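You operate a simulated robot arm through the tools that you are given. There is no shell and no other tool. Be economical: measure what you need, move in short steps, check, and stop when the job is done.

You are at the controls of a simulated robot arm. One attempt, no reset.

JOB
Take 5 minutes off zone two and add 5 to zone three.
Fine: each press changes five minutes; leave the other zones, start no run, and turn the dial off at the end.

It is judged by the outcome, as a careful person would: the job done as asked, and still so three seconds after it is handed in. It fails if anything else is knocked over, pushed out of place, dropped, spilled or broken.

ROBOT AND FRAMES
A 6-joint arm with a two-finger parallel gripper on a trunk, on a base that drives. Base frame: it is fixed to the floor where the robot stands at the start and does not move with it; the origin is under the middle of the robot, x ahead of it, y to its left, z up. Readings come in mm, degrees, newtons and seconds.
With the tool pointing down near the work surface it reaches from about 540 to 920 mm from the robot's upright axis, wherever it stands. Its first joint turns from -149.0 to 149.0 degrees. Places, roughly: black knob [-600, -600, 1000]; blue knob [-1500, 400, 800]; blue tap [-1100, -200, 1000]; minus key [200, -700, 1200]; orange lever [-1200, 100, 1100]; plus key [100, -700, 1200]; red knob [-1300, 200, 800]; red valve [-200, -800, 1000]; run key [200, -700, 1100]; stop key [100, -700, 1100]; valve four [-1000, -500, 1000]; valve one [-700, -700, 1000]; valve three [-900, -500, 1000]; valve two [-800, -600, 1000]; white tap [-1200, -200, 1000]; yellow knob [-1700, 500, 800]. Payload 3.43 kg.
The TCP is the grasp point between the finger pads, 34 mm short of the fingertips. In the tool frame z runs along the fingers and y along their closing line. Largest opening 128 mm; finger width 24, thickness 12; the body of the gripper, 48 by 130 mm, starts 96 mm behind the TCP.
Orientation is told as [roll, pitch, yaw] about the base's x, y, z axes, in that order, counted from this pose: with the fingers straight down and closing along the base's y, the tool's x points along the base's -x, its y along +y and its z along -z.

CONTROLS
- The arm moves only by the tool jog_arm. Its argument "moves" is a list of rows, each an object of numbers (a shift or turn left out is 0, a gripper value left out holds the last): "hand": the opening in per cent of the stroke, from 0 (shut) to 100 (fully open); "tx", "ty", "tz": the shift along the tool's x, y, z in mm; "wx", "wy", "wz": the turn, a rotation vector about the tool's x, y, z in degrees. In form: [{"hand": .., "tx": .., "ty": .., "tz": .., "wx": .., "wy": .., "wz": ..}, ...]. A call has 1 to 20 rows; each row shifts and turns the commanded pose from where the row before left it, along the tool's axes as they then stand. Rows are played at 5 a second. More than 50 mm and 8.6 degrees between two rows, or a gripper value outside its range, and nothing of the call is played. A pose out of reach is approached as far as the arm can. The call stops where the force on the tool passes 60 N (or 10 N more than at its start, if that is more) or the arm is blocked; 0.2 s more then pass. Each finger travels about 108 mm/s and halts on what it meets, pressing with about 41 N; the grip force reading is that of the motor and also rises with nothing between the fingers. The clock runs only during rows and for 0.2 s after the last one: add rows that do not move to give the fingers time. It gives the time, the measured TCP pose, the force on the tool (base axes), the opening and the grip force at its end, in the units of the frame above (readings bear some noise), with the torque about the TCP (base axes, N m) and any sound that the robot's microphone picked up.
- Cameras (640 x 400 px; columns grow to the right, rows downward): "scene" is now at [-67.3, 87.9, 1660.9]; the picture's right is [-0.96, 0.26, -0.00], its down [0.17, 0.64, -0.75] and it looks along [-0.20, -0.72, -0.66] (base axes); focal length 260 px, centre (320, 200). "wrist" rides on the gripper at [76, -11, -160] in the tool frame; the picture's right is [0.15, 0.99, 0.00], its down [-0.88, 0.13, -0.46] and it looks along [-0.45, 0.07, 0.89] (tool axes); focal length 234 px, centre (320, 200). There is no depth. A picture from a camera that has moved, and an enlarged one, comes with that camera's place and axes in the base frame and with its lens.
- capture(camera): a new picture of that camera. No time passes.
- lift_body(by): slides the trunk up (or, below 0, down) by that many mm; the arm and the scene camera ride with it, the base frame stays. It gives what a move gives, with no picture.
- drive_base(legs): drives the robot by 1 to 6 legs, each [ahead, turn to the left] in mm and degrees, along the robot's own axes; the way and the turn of a leg run together, so that a leg with both is an arc; at most 1500 mm and 180 degrees a leg. The arm and the cameras ride along, it lands a little off, and it stops where it bumps. It gives what a move gives.
- head_to(pan, tilt): turns the head with the scene camera to pan (to the left, within 155 degrees either way) and tilt (down, from -29 to 69), counted from straight ahead of the robot. It gives what a move gives.
- zoom(camera, box): a new picture of the part [left, top, right, bottom] of that camera's present view, enlarged. No time passes.
- close_job(): hands the job in; it is judged then, once.

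Work in short steps. Places have to be worked out from the pictures, the camera data and where the tool is seen: move nearer, look again, correct. Check each grasp and each placing, and mend what went wrong. You have 120 turns and 78 pictures in all, those below and enlarged ones among them. Open the gripper and draw the arm clear of the work before you hand the job in, unless the task says otherwise; then end with one line.

The tools are called after "Request:" as a command line: name --argument value ..., lists and objects as JSON in quotes. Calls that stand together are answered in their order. jog_arm: Moves the arm, as the interface text tells. Its arguments: {"type":"object","properties":{"moves":{"type":"array","items":{"type":"object","properties":{"hand":{"type":"number"},"tx":{"type":"number"},"ty":{"type":"number"},"tz":{"type":"number"},"wx":{"type":"number"},"wy":{"type":"number"},"wz":{"type":"number"}}}}},"required":["moves"]} The other tools are called the same way: lift_body (by) slides the trunk up or down; drive_base (legs) drives the base; head_to (pan, tilt) turns the head that bears the scene camera; capture (camera) takes a picture; zoom (camera, box) takes an enlarged picture of a part of a camera's view; close_job () hands the job in.

At the start:

```text
time_s: 0.0
position: [200.7, -559.2, 1000.5]
tool_rot: [0.0, -0.1, 0.0]
wrist_force: [-0.1, -0.1, -0.5]
moment: [0.02, -0.01, -0.01]
finger_gap: 127.6
finger_force: 0.1
trunk travel left (down, up): [-675.0, 35.0]
robot x, y, heading: [-2.0, -2.0, 0.1]
head pan, tilt: [-105.3, 41.3]
```

scene: 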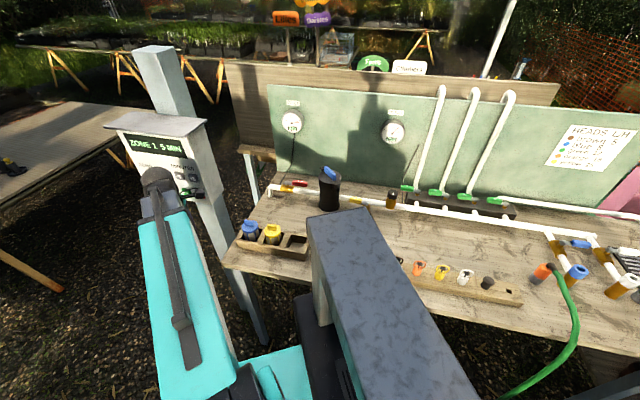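
wrist: 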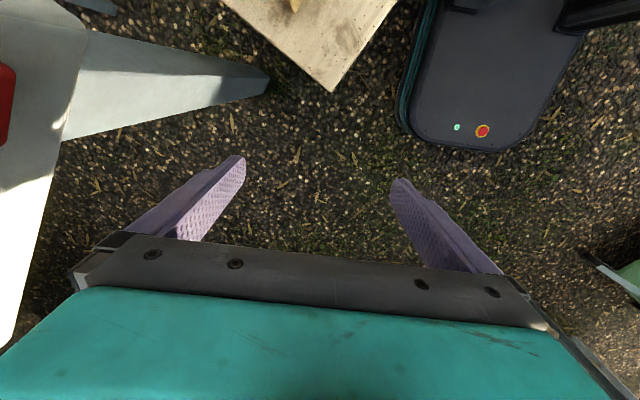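

The controller box shows "ZONE 1 5 MIN" on its display. I'll zoom in on it to see the keys and the dial.

Request:
zoom --camera "scene" --box '[95, 100, 223, 210]'

```text
3.64 times, centred on (159, 155) of scene
camera zoom: at [-67.3, 87.9, 1660.9], right [-0.96, 0.26, 0.0], down [0.17, 0.64, -0.75], along [-0.2, -0.72, -0.66], focal length 944 px, centre (906, 364)
```

zoom: 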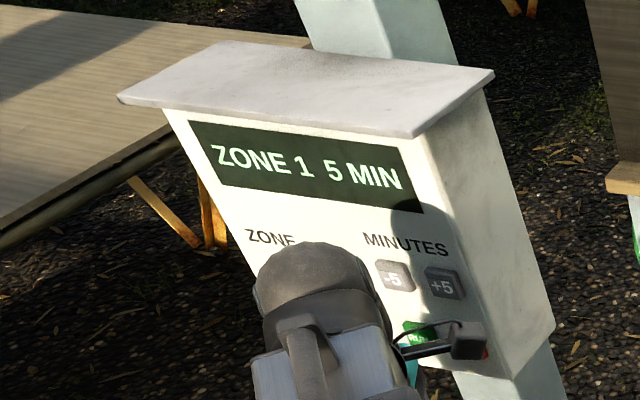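

The arm hides the dial. I'll raise the tool and turn it to point at the panel (toward -y), keeping the TCP well short of it.

Request:
jog_arm --moves '[{"tz": -40, "ty": 30}, {"tz": -40, "ty": 30}, {"tz": -40}, {"tz": -40}, {"wx": 8.2}, {"wx": 8.2}, {"wx": 8.2}, {"wx": 8.2}, {"wx": 8.2}, {"wx": 8.2}, {"wx": 8.2}, {"wx": 8.2}, {"wx": 8.2}, {"wx": 8.2}, {"wx": 8}, {}]'

Request:
capture --camera "scene"

Request:
capture --camera "wrist"

```text
time_s: 3.4
position: [296.0, -707.5, 1241.1]
tool_rot: [-90.0, 0.0, 0.0]
wrist_force: [1.5, -0.5, -1.7]
moment: [0.14, 0.05, 0.04]
finger_gap: 126.9
finger_force: 0.0
out of reach, approached as far as the arm can: row 6, 7, 8, 9, 10, 11, 12, 13, 14, 15
trunk travel left (down, up): [-675.0, 35.0]
robot x, y, heading: [0.5, -0.3, -0.1]
head pan, tilt: [-105.3, 41.3]
```

```text
74 pictures are left
camera scene: at [-67.0, 87.5, 1660.9], right [-0.96, 0.26, 0.0], down [0.17, 0.64, -0.75], along [-0.2, -0.72, -0.66], focal length 260 px, centre (320, 200)
```

scene: 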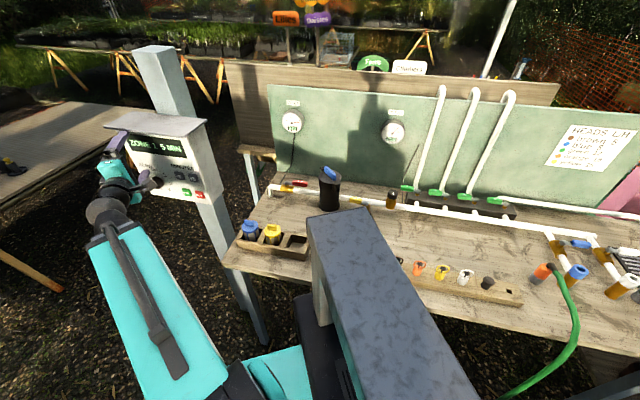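

```text
73 pictures are left
camera wrist: at [220.5, -545.6, 1252.5], right [-0.15, 0.0, -0.99], down [0.88, 0.46, -0.13], along [0.45, -0.89, -0.07], focal length 234 px, centre (320, 200)
```

wrist: 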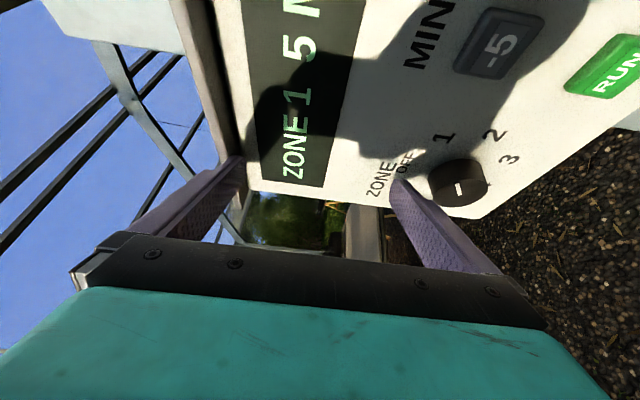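

The keypad and dial (OFF/1/2/3) are visible, but the tool ended up beside the panel because it couldn't hold the closer pose. I'll zoom in to triangulate.

Request:
zoom --camera "scene" --box '[95, 100, 223, 210]'

Request:
zoom --camera "wrist" --box '[340, 0, 640, 230]'

```text
3.64 times, centred on (159, 155) of scene
camera zoom: at [-67.0, 87.5, 1660.9], right [-0.96, 0.26, 0.0], down [0.17, 0.64, -0.75], along [-0.2, -0.72, -0.66], focal length 944 px, centre (906, 364)
```

zoom: 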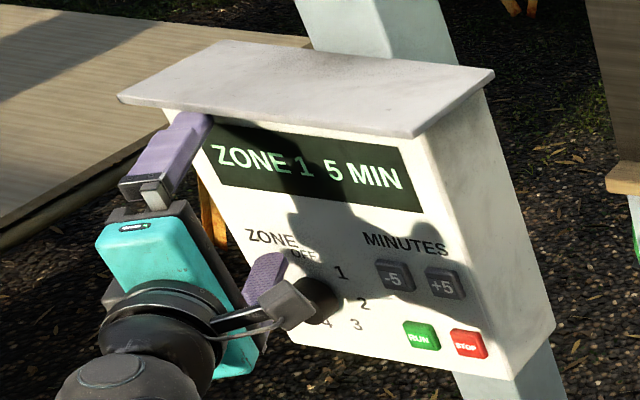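

```text
1.74 times, centred on (490, 115) of wrist
camera zoom: at [220.5, -545.6, 1252.5], right [-0.15, 0.0, -0.99], down [0.88, 0.46, -0.13], along [0.45, -0.89, -0.07], focal length 407 px, centre (24, 348)
```

zoom: 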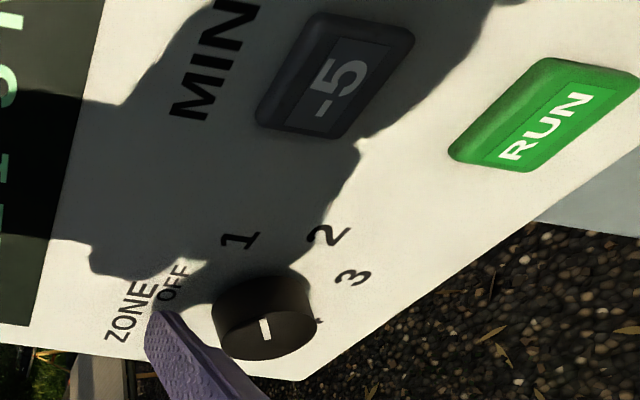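

Triangulation puts the -5 key at (190,-692,1162), +5 at (146,-665,1162), RUN at (190,-689,1095), STOP at (145,-663,1095), and the dial at about (281,-728,1125). So the panel faces (0.5, 0.87, 0), and I need to stand farther out along that normal. I'll drive ahead, away from the panel, and turn partway toward it.

Request:
drive_base --legs '[[780, 0], [0, -38]]'

Request:
head_to --pan -85 --tilt 35

Request:
capture --camera "scene"

```text
time_s: 10.4
position: [563.3, -761.8, 1242.5]
tool_rot: [-89.8, 0.0, -39.6]
wrist_force: [-0.1, 1.0, -0.5]
moment: [0.01, -0.02, -0.04]
finger_gap: 128.0
finger_force: 0.1
trunk travel left (down, up): [-675.0, 35.0]
robot x, y, heading: [742.5, -23.9, -37.1]
head pan, tilt: [-105.3, 41.3]
```

```text
time_s: 11.3
position: [563.4, -760.7, 1242.7]
tool_rot: [-89.7, 0.1, -39.6]
wrist_force: [0.3, -1.0, -0.2]
moment: [0.0, -0.01, -0.02]
finger_gap: 128.1
finger_force: 0.1
trunk travel left (down, up): [-675.0, 35.0]
robot x, y, heading: [747.5, -22.7, -37.3]
head pan, tilt: [-85.0, 35.0]
```

```text
70 pictures are left
camera scene: at [765.0, 63.7, 1670.3], right [-0.85, 0.53, 0.0], down [0.3, 0.49, -0.82], along [-0.44, -0.69, -0.57], focal length 260 px, centre (320, 200)
```

scene: 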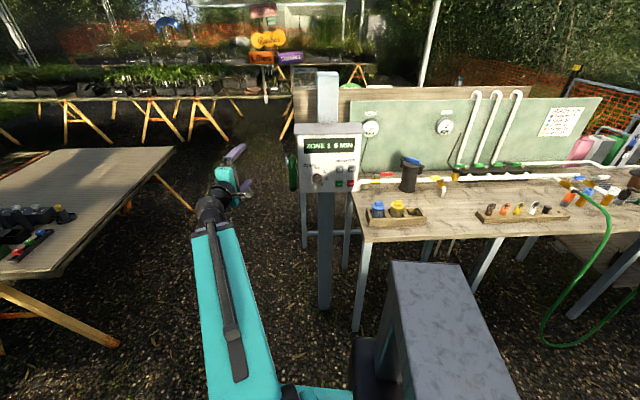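

I now have a nearly head-on view of the panel. I'll zoom in to read the dial and check the positions again.

Request:
zoom --camera "scene" --box '[284, 115, 376, 200]'

```text
4.71 times, centred on (330, 158) of scene
camera zoom: at [765.0, 63.7, 1670.3], right [-0.85, 0.53, 0.0], down [0.3, 0.49, -0.82], along [-0.44, -0.69, -0.57], focal length 1222 px, centre (273, 400)
```

zoom: 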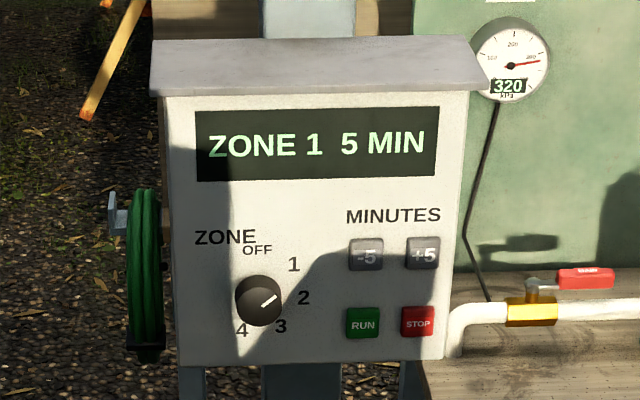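

The mark points at zone 1, and the detents look about 50° apart (OFF 0°, 1 50°, 2 100°, 3 150°, 4 200°). I'll square the tool to the panel and slide it sideways in front of the dial, about 100 mm short of it.

Request:
jog_arm --moves '[{"wy": -4.8}, {"wy": -4.8}, {"tx": 40}, {"tx": 40}, {"tx": 40, "ty": 20}, {"tx": 40, "ty": 20}, {"tx": 40, "ty": 20}, {"tx": 40, "ty": 20}, {"tx": 26, "ty": 28}, {}]'

Request:
capture --camera "wrist"

```text
time_s: 13.5
position: [319.7, -673.7, 1136.8]
tool_rot: [-89.7, -0.1, -30.0]
wrist_force: [0.3, -0.5, 0.0]
moment: [-0.01, 0.0, 0.0]
finger_gap: 127.9
finger_force: 0.1
out of reach, approached as far as the arm can: row 1, 2, 3, 4, 5, 6
trunk travel left (down, up): [-675.0, 35.0]
robot x, y, heading: [742.7, -27.4, -37.1]
head pan, tilt: [-85.0, 35.0]
```

```text
68 pictures are left
camera wrist: at [333.5, -495.8, 1150.1], right [-0.12, 0.08, -0.99], down [0.99, -0.04, -0.13], along [-0.05, -1.0, -0.07], focal length 234 px, centre (320, 200)
```

wrist: 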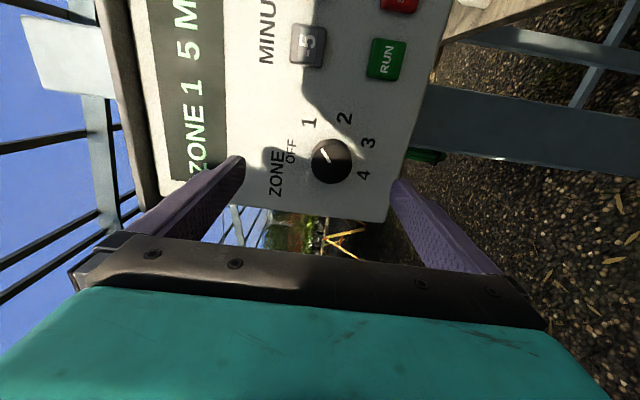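

The tool is square to the panel, with its tips about 25 mm short of the knob face. The base limits how far I can back off, but that is enough. I'll narrow the opening, centre on the knob and look again.

Request:
jog_arm --moves '[{"hand": 50, "tx": 5, "ty": 2}, {"tx": 5, "ty": 2}, {}, {}]'

Request:
zoom --camera "wrist" --box '[180, 0, 500, 260]'

Request:
zoom --camera "scene" --box '[264, 105, 384, 215]'

```text
time_s: 14.5
position: [310.8, -668.8, 1133.7]
tool_rot: [-89.7, -0.1, -30.0]
wrist_force: [-0.3, 0.7, 0.1]
moment: [0.01, -0.02, -0.02]
finger_gap: 64.0
finger_force: 0.1
trunk travel left (down, up): [-675.0, 35.0]
robot x, y, heading: [740.0, -24.4, -37.2]
head pan, tilt: [-85.0, 35.0]
```

```text
1.54 times, centred on (340, 130) of wrist
camera zoom: at [325.1, -490.8, 1147.0], right [-0.12, 0.08, -0.99], down [0.99, -0.05, -0.13], along [-0.05, -1.0, -0.07], focal length 360 px, centre (289, 308)
```

zoom: 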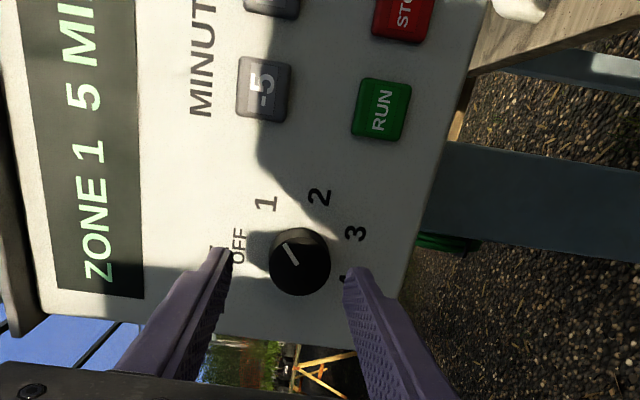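

```text
3.64 times, centred on (324, 160) of scene
camera zoom: at [764.8, 63.7, 1670.4], right [-0.85, 0.53, 0.0], down [0.3, 0.49, -0.82], along [-0.43, -0.69, -0.57], focal length 944 px, centre (306, 346)
```

zoom: 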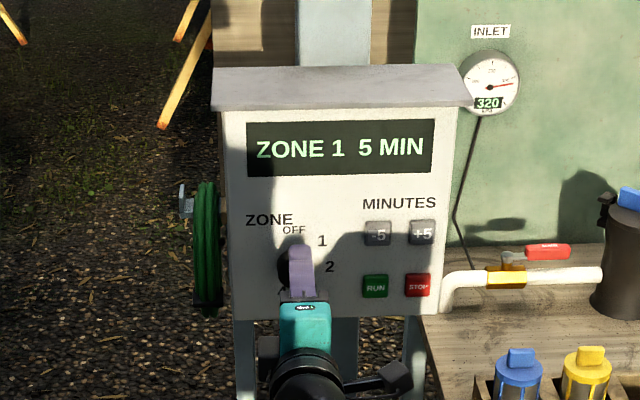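

The knob centre looks to be about 4 mm left of the tool and 4 mm below it. I'll correct for that, move in about 40 mm so the fingers straddle the knob, and check.

Request:
jog_arm --moves '[{"tx": -4, "ty": 4}, {"tz": 10}, {"tz": 10}, {"tz": 10}, {"tz": 10}, {}]'

Request:
zoom --camera "wrist" --box '[180, 0, 500, 260]'

```text
time_s: 15.9
position: [295.9, -706.5, 1130.9]
tool_rot: [-89.7, -0.2, -29.9]
wrist_force: [0.4, -0.3, 0.2]
moment: [0.03, 0.02, -0.01]
finger_gap: 64.2
finger_force: 0.0
trunk travel left (down, up): [-675.0, 35.0]
robot x, y, heading: [748.7, -24.3, -37.0]
head pan, tilt: [-85.0, 35.0]
```

```text
1.54 times, centred on (340, 130) of wrist
camera zoom: at [310.3, -527.3, 1143.6], right [-0.12, 0.08, -0.99], down [0.99, -0.05, -0.13], along [-0.05, -1.0, -0.07], focal length 360 px, centre (289, 308)
```

zoom: 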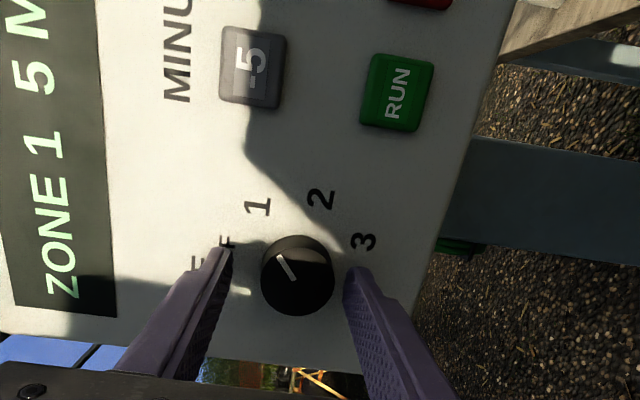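

The fingers straddle the knob. I'll advance 5 mm, drop 2 mm and close.

Request:
jog_arm --moves '[{"tz": 5, "ty": 2}, {"hand": 20}, {}, {}]'

Request:
zoom --camera "wrist" --box '[180, 0, 500, 260]'

```text
time_s: 16.9
position: [292.6, -709.4, 1126.7]
tool_rot: [-89.5, 0.0, -30.2]
wrist_force: [5.1, 11.2, -23.6]
moment: [0.67, -0.45, -0.22]
finger_gap: 41.3
finger_force: 45.5
trunk travel left (down, up): [-675.0, 35.0]
robot x, y, heading: [744.6, -26.8, -37.1]
head pan, tilt: [-85.0, 35.0]
```

```text
1.54 times, centred on (340, 130) of wrist
camera zoom: at [307.2, -531.4, 1140.2], right [-0.12, 0.08, -0.99], down [0.99, -0.05, -0.13], along [-0.06, -1.0, -0.07], focal length 360 px, centre (289, 308)
```

zoom: 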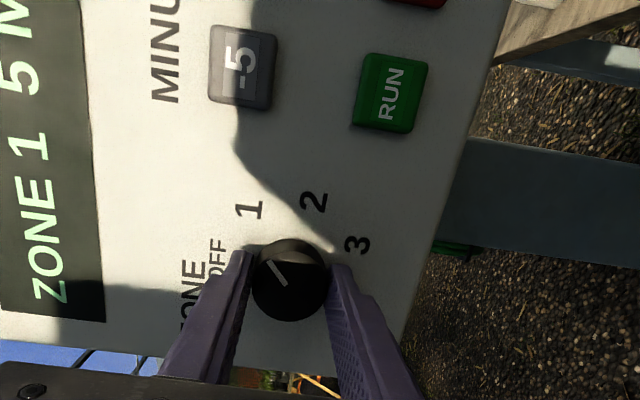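

I have the knob (41 mm), with a slight vertical offset force. I'll relieve that by 2 mm and turn clockwise 50° toward zone 2.

Request:
jog_arm --moves '[{"ty": 2}, {"wz": 8.4}, {"wz": 8.4}, {"wz": 8.4}, {"wz": 8.4}, {"wz": 8.4}, {"wz": 8}, {}]'

Request:
zoom --camera "scene" --box '[284, 115, 376, 200]'

```text
time_s: 18.7
position: [292.5, -709.1, 1126.4]
tool_rot: [-89.6, -50.2, -30.4]
wrist_force: [11.7, 12.7, -19.5]
moment: [0.65, -0.43, -0.08]
finger_gap: 41.4
finger_force: 45.1
trunk travel left (down, up): [-675.0, 35.0]
robot x, y, heading: [744.8, -26.5, -37.1]
head pan, tilt: [-85.0, 35.0]
```

```text
4.71 times, centred on (330, 158) of scene
camera zoom: at [765.1, 63.4, 1670.3], right [-0.85, 0.53, 0.0], down [0.3, 0.49, -0.82], along [-0.43, -0.69, -0.57], focal length 1222 px, centre (273, 400)
```

zoom: 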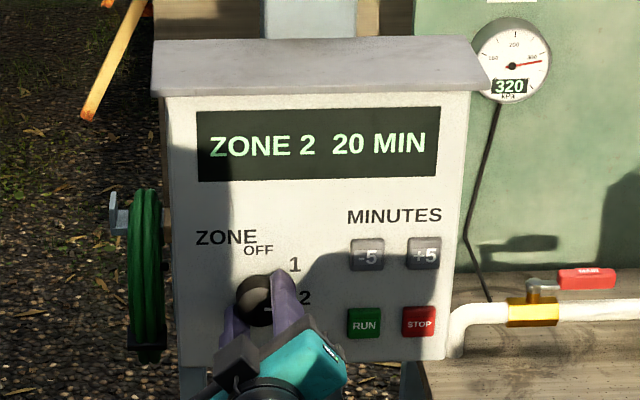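

The display reads "ZONE 2 20 MIN". I'll release, back off, unroll the wrist, close the fingers and move in front of the -5 key.

Request:
jog_arm --moves '[{"hand": 50}, {}, {"tz": -10}, {"tz": -10}, {"tz": -10}, {"wz": -8.4, "hand": 0}, {"wz": -8.4}, {"wz": -8.4}, {"wz": -8.4}, {"wz": -8.4}, {"wz": -8}, {"tx": 33, "ty": -12}, {"tx": 33, "ty": -12}, {"tx": 32, "ty": -12}, {}]'

Request:
capture --camera "wrist"

Request:
zoom --camera "scene" --box '[284, 115, 376, 200]'

```text
time_s: 21.9
position: [222.6, -634.3, 1162.9]
tool_rot: [-89.7, 0.0, -30.1]
wrist_force: [0.5, 0.6, 0.0]
moment: [-0.01, -0.02, -0.01]
finger_gap: 0.1
finger_force: 32.7
trunk travel left (down, up): [-675.0, 35.0]
robot x, y, heading: [744.1, -28.0, -37.0]
head pan, tilt: [-85.0, 35.0]
```

```text
62 pictures are left
camera wrist: at [235.6, -456.5, 1175.6], right [-0.12, 0.08, -0.99], down [0.99, -0.04, -0.13], along [-0.05, -1.0, -0.07], focal length 234 px, centre (320, 200)
```

wrist: 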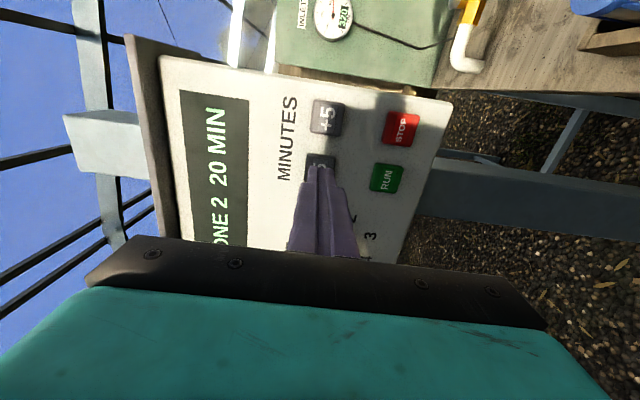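

```text
4.71 times, centred on (330, 158) of scene
camera zoom: at [764.8, 63.7, 1670.4], right [-0.85, 0.53, 0.0], down [0.3, 0.49, -0.82], along [-0.43, -0.69, -0.57], focal length 1222 px, centre (273, 400)
```

zoom: 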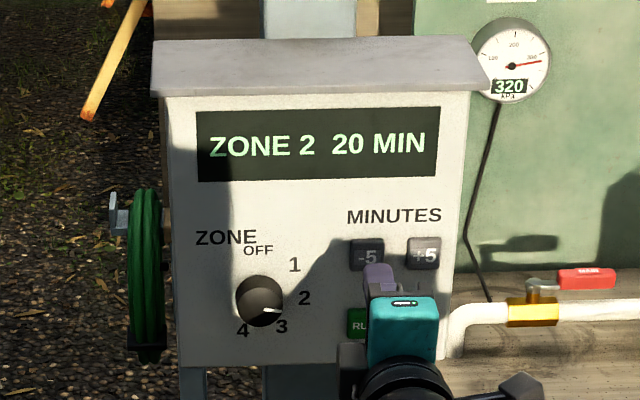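

Zone 2 is still selected, and the tool is lined up with -5. I'll advance 28 mm, then creep in 2 mm rows.

Request:
jog_arm --moves '[{"tz": 14}, {"tz": 12}, {"tz": 2}, {"tz": 2}, {"tz": 2}]'

Request:
zoom --camera "scene" --box '[284, 115, 376, 200]'

```text
time_s: 23.1
position: [206.9, -662.1, 1162.1]
tool_rot: [-89.7, 0.0, -30.1]
wrist_force: [0.6, 1.2, -1.0]
moment: [0.04, -0.03, 0.07]
finger_gap: 0.0
finger_force: 32.6
trunk travel left (down, up): [-675.0, 35.0]
robot x, y, heading: [743.0, -24.1, -37.2]
head pan, tilt: [-85.0, 35.0]
heard: click
```

```text
4.71 times, centred on (330, 158) of scene
camera zoom: at [764.8, 63.9, 1670.3], right [-0.85, 0.53, 0.0], down [0.3, 0.49, -0.82], along [-0.43, -0.69, -0.57], focal length 1222 px, centre (273, 400)
```

zoom: 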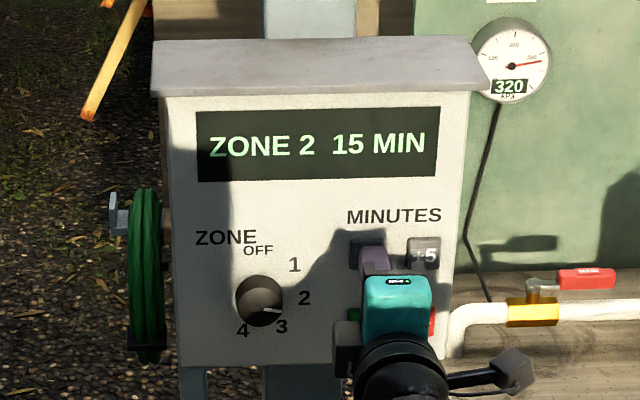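

It clicked once and now shows "ZONE 2 15 MIN". I'll retract straight back, open, return to the dial, and check the alignment and the display.

Request:
jog_arm --moves '[{"tz": -12}, {"tz": -20}, {"hand": 50}, {"tx": -33, "ty": 12}, {"tx": -33, "ty": 12}, {"tx": -32, "ty": 13}, {}]'

Request:
zoom --camera "scene" --box '[284, 115, 376, 200]'

```text
time_s: 24.7
position: [309.2, -684.7, 1124.3]
tool_rot: [-89.6, 0.1, -30.1]
wrist_force: [0.7, -0.3, 0.2]
moment: [-0.01, -0.04, -0.01]
finger_gap: 64.0
finger_force: 0.0
trunk travel left (down, up): [-675.0, 35.0]
robot x, y, heading: [747.2, -23.1, -37.1]
head pan, tilt: [-85.0, 35.0]
```

```text
4.71 times, centred on (330, 158) of scene
camera zoom: at [764.7, 63.7, 1670.4], right [-0.85, 0.53, 0.0], down [0.3, 0.49, -0.82], along [-0.43, -0.69, -0.57], focal length 1222 px, centre (273, 400)
```

zoom: 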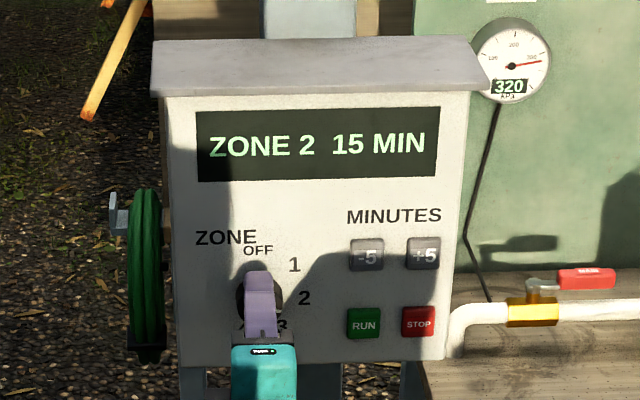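

Zone 2 holds at 15 and the tool is at the dial. I'll advance, grip, and turn 50° clockwise to zone 3.

Request:
jog_arm --moves '[{"tx": 2, "tz": 10}, {"tz": 10}, {"tz": 9}, {"hand": 20}, {}, {}, {"wz": 8.4}, {"wz": 8.4}, {"wz": 8.4}, {"wz": 8.4}, {"wz": 8.4}, {"wz": 8}, {}]'

Request:
zoom --camera "scene" --box '[284, 115, 376, 200]'

```text
time_s: 27.5
position: [292.0, -708.8, 1123.4]
tool_rot: [-89.4, -50.1, -30.4]
wrist_force: [10.3, 0.5, -6.0]
moment: [0.69, -0.4, -0.28]
finger_gap: 40.9
finger_force: 45.2
trunk travel left (down, up): [-675.0, 35.0]
robot x, y, heading: [745.0, -22.0, -37.0]
head pan, tilt: [-85.0, 35.0]
```

```text
4.71 times, centred on (330, 158) of scene
camera zoom: at [765.8, 63.1, 1670.2], right [-0.85, 0.53, 0.0], down [0.3, 0.49, -0.82], along [-0.43, -0.69, -0.57], focal length 1222 px, centre (273, 400)
```

zoom: 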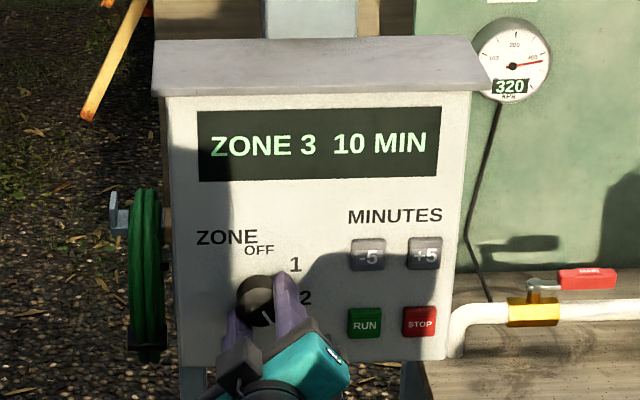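

"ZONE 3 10 MIN" is up. I'll release, back off, unroll, close, and move in front of +5.

Request:
jog_arm --moves '[{"hand": 50}, {}, {"tz": -10}, {"tz": -10}, {"tz": -10}, {"wz": -8.4, "hand": 0}, {"wz": -8.4}, {"wz": -8.4}, {"wz": -8.4}, {"wz": -8.4}, {"wz": -8}, {"tx": 37, "ty": -10}, {"tx": 37, "ty": -10}, {"tx": 37, "ty": -10}, {"tx": 37, "ty": -9}, {}]'

Request:
zoom --camera "scene" --box '[284, 115, 376, 200]'

Request:
zoom --camera "wrist" --box '[180, 0, 500, 260]'

```text
time_s: 30.9
position: [176.2, -606.8, 1164.7]
tool_rot: [-89.6, -0.2, -30.0]
wrist_force: [0.5, 0.6, 0.7]
moment: [-0.01, -0.02, -0.01]
finger_gap: 0.0
finger_force: 33.4
trunk travel left (down, up): [-675.0, 35.0]
robot x, y, heading: [744.0, -24.3, -37.1]
head pan, tilt: [-85.0, 35.0]
```

```text
4.71 times, centred on (330, 158) of scene
camera zoom: at [764.9, 63.7, 1670.4], right [-0.85, 0.53, 0.0], down [0.3, 0.49, -0.82], along [-0.43, -0.69, -0.57], focal length 1222 px, centre (273, 400)
```

zoom: 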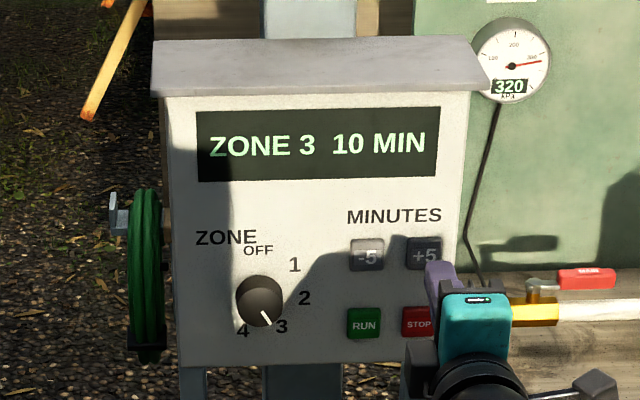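

```text
1.54 times, centred on (340, 130) of wrist
camera zoom: at [191.0, -429.6, 1177.7], right [-0.12, 0.08, -0.99], down [0.99, -0.05, -0.13], along [-0.05, -1.0, -0.07], focal length 360 px, centre (289, 308)
```

zoom: 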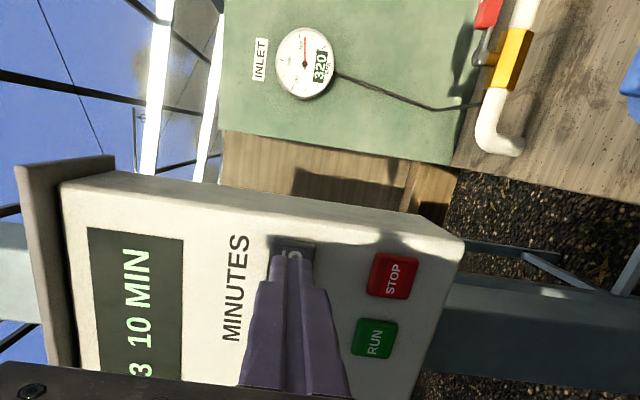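

The dial holds at zone 3 and the tool is about 3 mm right of +5. I'll correct and press the same way.

Request:
jog_arm --moves '[{"tx": -3, "ty": 1}, {"tz": 14}, {"tz": 12}, {"tz": 2}, {"tz": 2}, {"tz": 2}]'

Request:
zoom --camera "scene" --box '[284, 115, 376, 200]'

```text
time_s: 32.3
position: [164.4, -637.9, 1162.5]
tool_rot: [-89.7, -0.1, -30.0]
wrist_force: [0.2, 0.8, 0.6]
moment: [0.0, 0.0, 0.01]
finger_gap: 0.0
finger_force: 33.2
trunk travel left (down, up): [-675.0, 35.0]
robot x, y, heading: [744.8, -22.8, -36.9]
head pan, tilt: [-85.0, 35.0]
```

```text
4.71 times, centred on (330, 158) of scene
camera zoom: at [764.8, 63.8, 1670.4], right [-0.85, 0.53, 0.0], down [0.3, 0.49, -0.82], along [-0.43, -0.69, -0.57], focal length 1222 px, centre (273, 400)
```

zoom: 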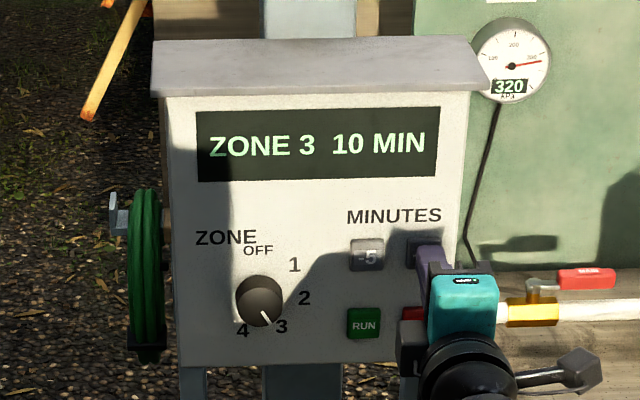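

No click yet, so I'll creep in another 4 mm.

Request:
jog_arm --moves '[{"tz": 2}, {"tz": 2}]'

```text
time_s: 32.9
position: [162.6, -639.3, 1163.7]
tool_rot: [-89.7, -0.1, -30.0]
wrist_force: [2.8, 5.2, -1.9]
moment: [0.05, 0.0, 0.09]
finger_gap: 0.0
finger_force: 32.5
trunk travel left (down, up): [-675.0, 35.0]
robot x, y, heading: [745.7, -23.3, -37.3]
head pan, tilt: [-85.0, 35.0]
heard: click
```

One click. I'll retract, open, and go back to the dial, checking the display.

Request:
jog_arm --moves '[{"tz": -14}, {"tz": -20}, {"hand": 50}, {"tx": -37, "ty": 10}, {"tx": -37, "ty": 10}, {"tx": -37, "ty": 10}, {"tx": -36, "ty": 8}, {}]'

Request:
zoom --camera "scene" --box '[284, 115, 376, 200]'

```text
time_s: 34.7
position: [306.1, -686.3, 1125.5]
tool_rot: [-89.6, -0.1, -30.0]
wrist_force: [-0.4, 0.0, 0.7]
moment: [0.03, 0.0, 0.0]
finger_gap: 63.9
finger_force: 0.0
trunk travel left (down, up): [-675.0, 35.0]
robot x, y, heading: [744.4, -22.7, -37.2]
head pan, tilt: [-85.0, 35.0]
```

```text
4.71 times, centred on (330, 158) of scene
camera zoom: at [764.6, 63.8, 1670.4], right [-0.85, 0.53, 0.0], down [0.3, 0.49, -0.82], along [-0.43, -0.69, -0.57], focal length 1222 px, centre (273, 400)
```

zoom: 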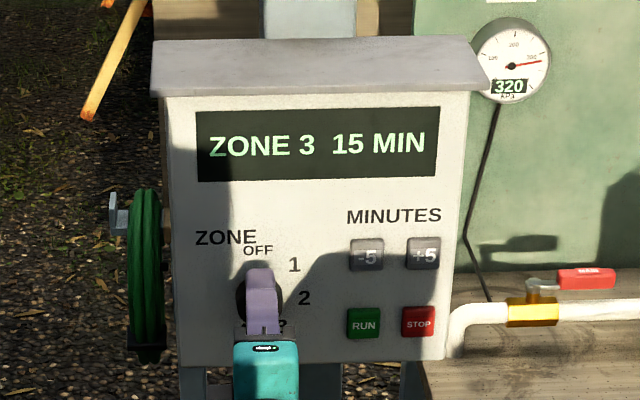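

Zone 3 shows 15 MIN. Next is OFF, 150° counter-clockwise. I'll pre-roll +75°, advance and grip.

Request:
jog_arm --moves '[{"wz": 8.35}, {"wz": 8.35}, {"wz": 8.35}, {"wz": 8.35}, {"wz": 8.35}, {"wz": 8.35}, {"wz": 8.3}, {"wz": 8.3}, {"wz": 8.3}, {"tz": 10}, {"tz": 10}, {"tz": 7}, {"hand": 20}, {}, {}]'

```text
time_s: 37.9
position: [293.5, -708.4, 1126.1]
tool_rot: [-88.8, -75.1, -31.2]
wrist_force: [-0.8, -3.1, 0.3]
moment: [-0.05, 0.05, -0.01]
finger_gap: 41.3
finger_force: 45.3
trunk travel left (down, up): [-675.0, 35.0]
robot x, y, heading: [743.4, -22.0, -36.9]
head pan, tilt: [-85.0, 35.0]
```

The grip is clean with almost no side load. I'll turn back 100° first and check.

Request:
jog_arm --moves '[{"wz": -8.35}, {"wz": -8.35}, {"wz": -8.35}, {"wz": -8.35}, {"wz": -8.35}, {"wz": -8.35}, {"wz": -8.35}, {"wz": -8.35}, {"wz": -8.3}, {"wz": -8.3}, {"wz": -8.3}, {"wz": -8.3}, {}]'

Request:
zoom --camera "scene" --box '[284, 115, 376, 200]'

```text
time_s: 40.7
position: [293.5, -708.0, 1126.6]
tool_rot: [-89.7, 25.0, -29.8]
wrist_force: [-8.2, -13.8, 26.9]
moment: [-0.82, 0.47, -0.54]
finger_gap: 41.2
finger_force: 44.1
trunk travel left (down, up): [-675.0, 35.0]
robot x, y, heading: [744.3, -21.9, -36.8]
head pan, tilt: [-85.0, 35.0]
```

```text
4.71 times, centred on (330, 158) of scene
camera zoom: at [765.3, 64.4, 1670.5], right [-0.85, 0.53, 0.0], down [0.3, 0.49, -0.82], along [-0.43, -0.69, -0.57], focal length 1222 px, centre (273, 400)
```

zoom: 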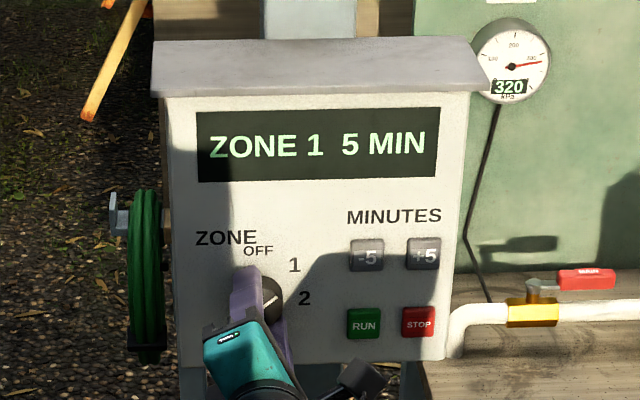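

It shows zone 1, 5 MIN. I'll relieve the offset slightly and turn the last 50° to OFF.

Request:
jog_arm --moves '[{"ty": -1.5}, {"wz": -8.4}, {"wz": -8.4}, {"wz": -8.4}, {"wz": -8.4}, {"wz": -8.4}, {"wz": -8}, {}]'

Request:
zoom --camera "scene" --box '[284, 115, 376, 200]'

```text
time_s: 42.5
position: [294.5, -707.1, 1126.1]
tool_rot: [-88.8, 75.1, -28.9]
wrist_force: [-1.1, 0.4, 9.5]
moment: [-0.44, 0.24, 0.07]
finger_gap: 41.1
finger_force: 45.2
trunk travel left (down, up): [-675.0, 35.0]
robot x, y, heading: [745.0, -23.4, -37.1]
head pan, tilt: [-85.0, 35.0]
```

```text
4.71 times, centred on (330, 158) of scene
camera zoom: at [765.3, 64.8, 1670.3], right [-0.85, 0.53, 0.0], down [0.3, 0.49, -0.82], along [-0.43, -0.69, -0.57], focal length 1222 px, centre (273, 400)
```

zoom: 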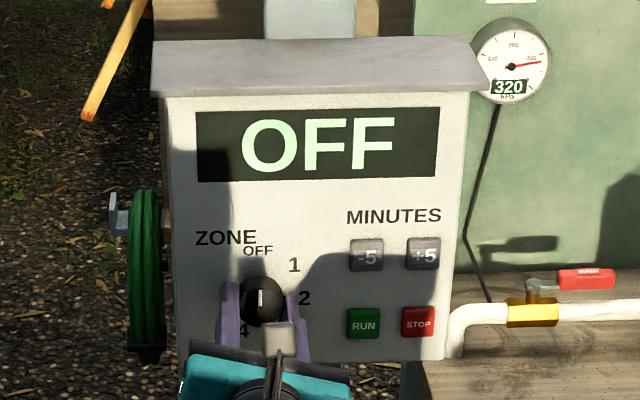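

The display reads OFF. I'll release, back off, unroll, and move the arm clear to the left.

Request:
jog_arm --moves '[{"hand": 52}, {}, {"tz": -10}, {"tz": -10}, {"tz": -10}, {"wz": 8.4}, {"wz": 8.4}, {"wz": 8.4}, {"wz": 8.4}, {"wz": 8.4}, {"wz": 8.4}, {"wz": 8.4}, {"wz": 8.4}, {"wz": 7.8}, {"tx": -40}, {"tx": -40, "ty": -20}, {"tx": -40, "ty": -20}, {"tx": -40, "ty": -20}, {"hand": 100}, {}]'

Request:
capture --camera "scene"

Request:
zoom --camera "scene" --box '[284, 115, 376, 200]'

```text
time_s: 46.7
position: [445.4, -762.9, 1188.0]
tool_rot: [-90.3, 3.9, -29.9]
wrist_force: [-0.1, 0.5, -0.9]
moment: [-0.19, -0.08, 0.02]
finger_gap: 128.2
finger_force: 0.0
trunk travel left (down, up): [-675.0, 35.0]
robot x, y, heading: [746.1, -22.2, -37.2]
head pan, tilt: [-85.0, 35.0]
```

```text
51 pictures are left
camera scene: at [764.8, 63.6, 1670.4], right [-0.85, 0.53, 0.0], down [0.3, 0.49, -0.82], along [-0.43, -0.69, -0.57], focal length 260 px, centre (320, 200)
```

scene: 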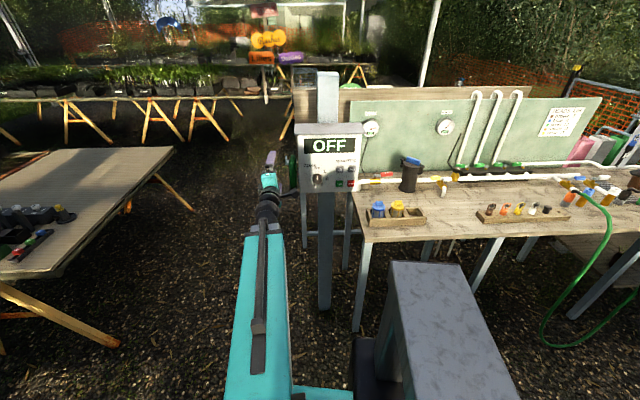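

```text
4.71 times, centred on (330, 158) of scene
camera zoom: at [764.8, 63.6, 1670.4], right [-0.85, 0.53, 0.0], down [0.3, 0.49, -0.82], along [-0.43, -0.69, -0.57], focal length 1222 px, centre (273, 400)
```

zoom: 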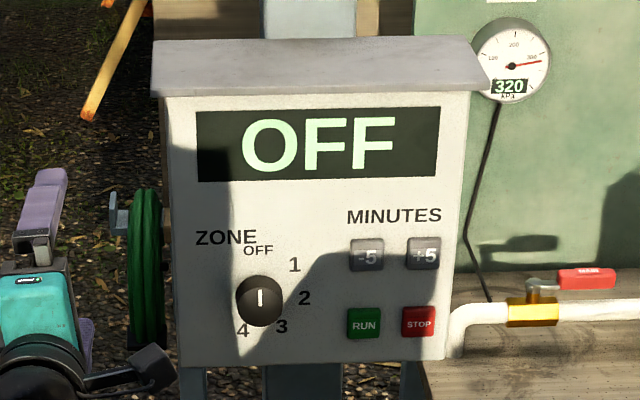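

The dial points to OFF, the display reads OFF, and the arm is clear of the panel with the gripper open. I'll hand it in.

Request:
close_job

```text
The job is handed in.
```

Zone two went from 20 to 15 minutes and zone three from 10 to 15; I left zones one and four unchanged, started no run, and turned the dial to OFF.
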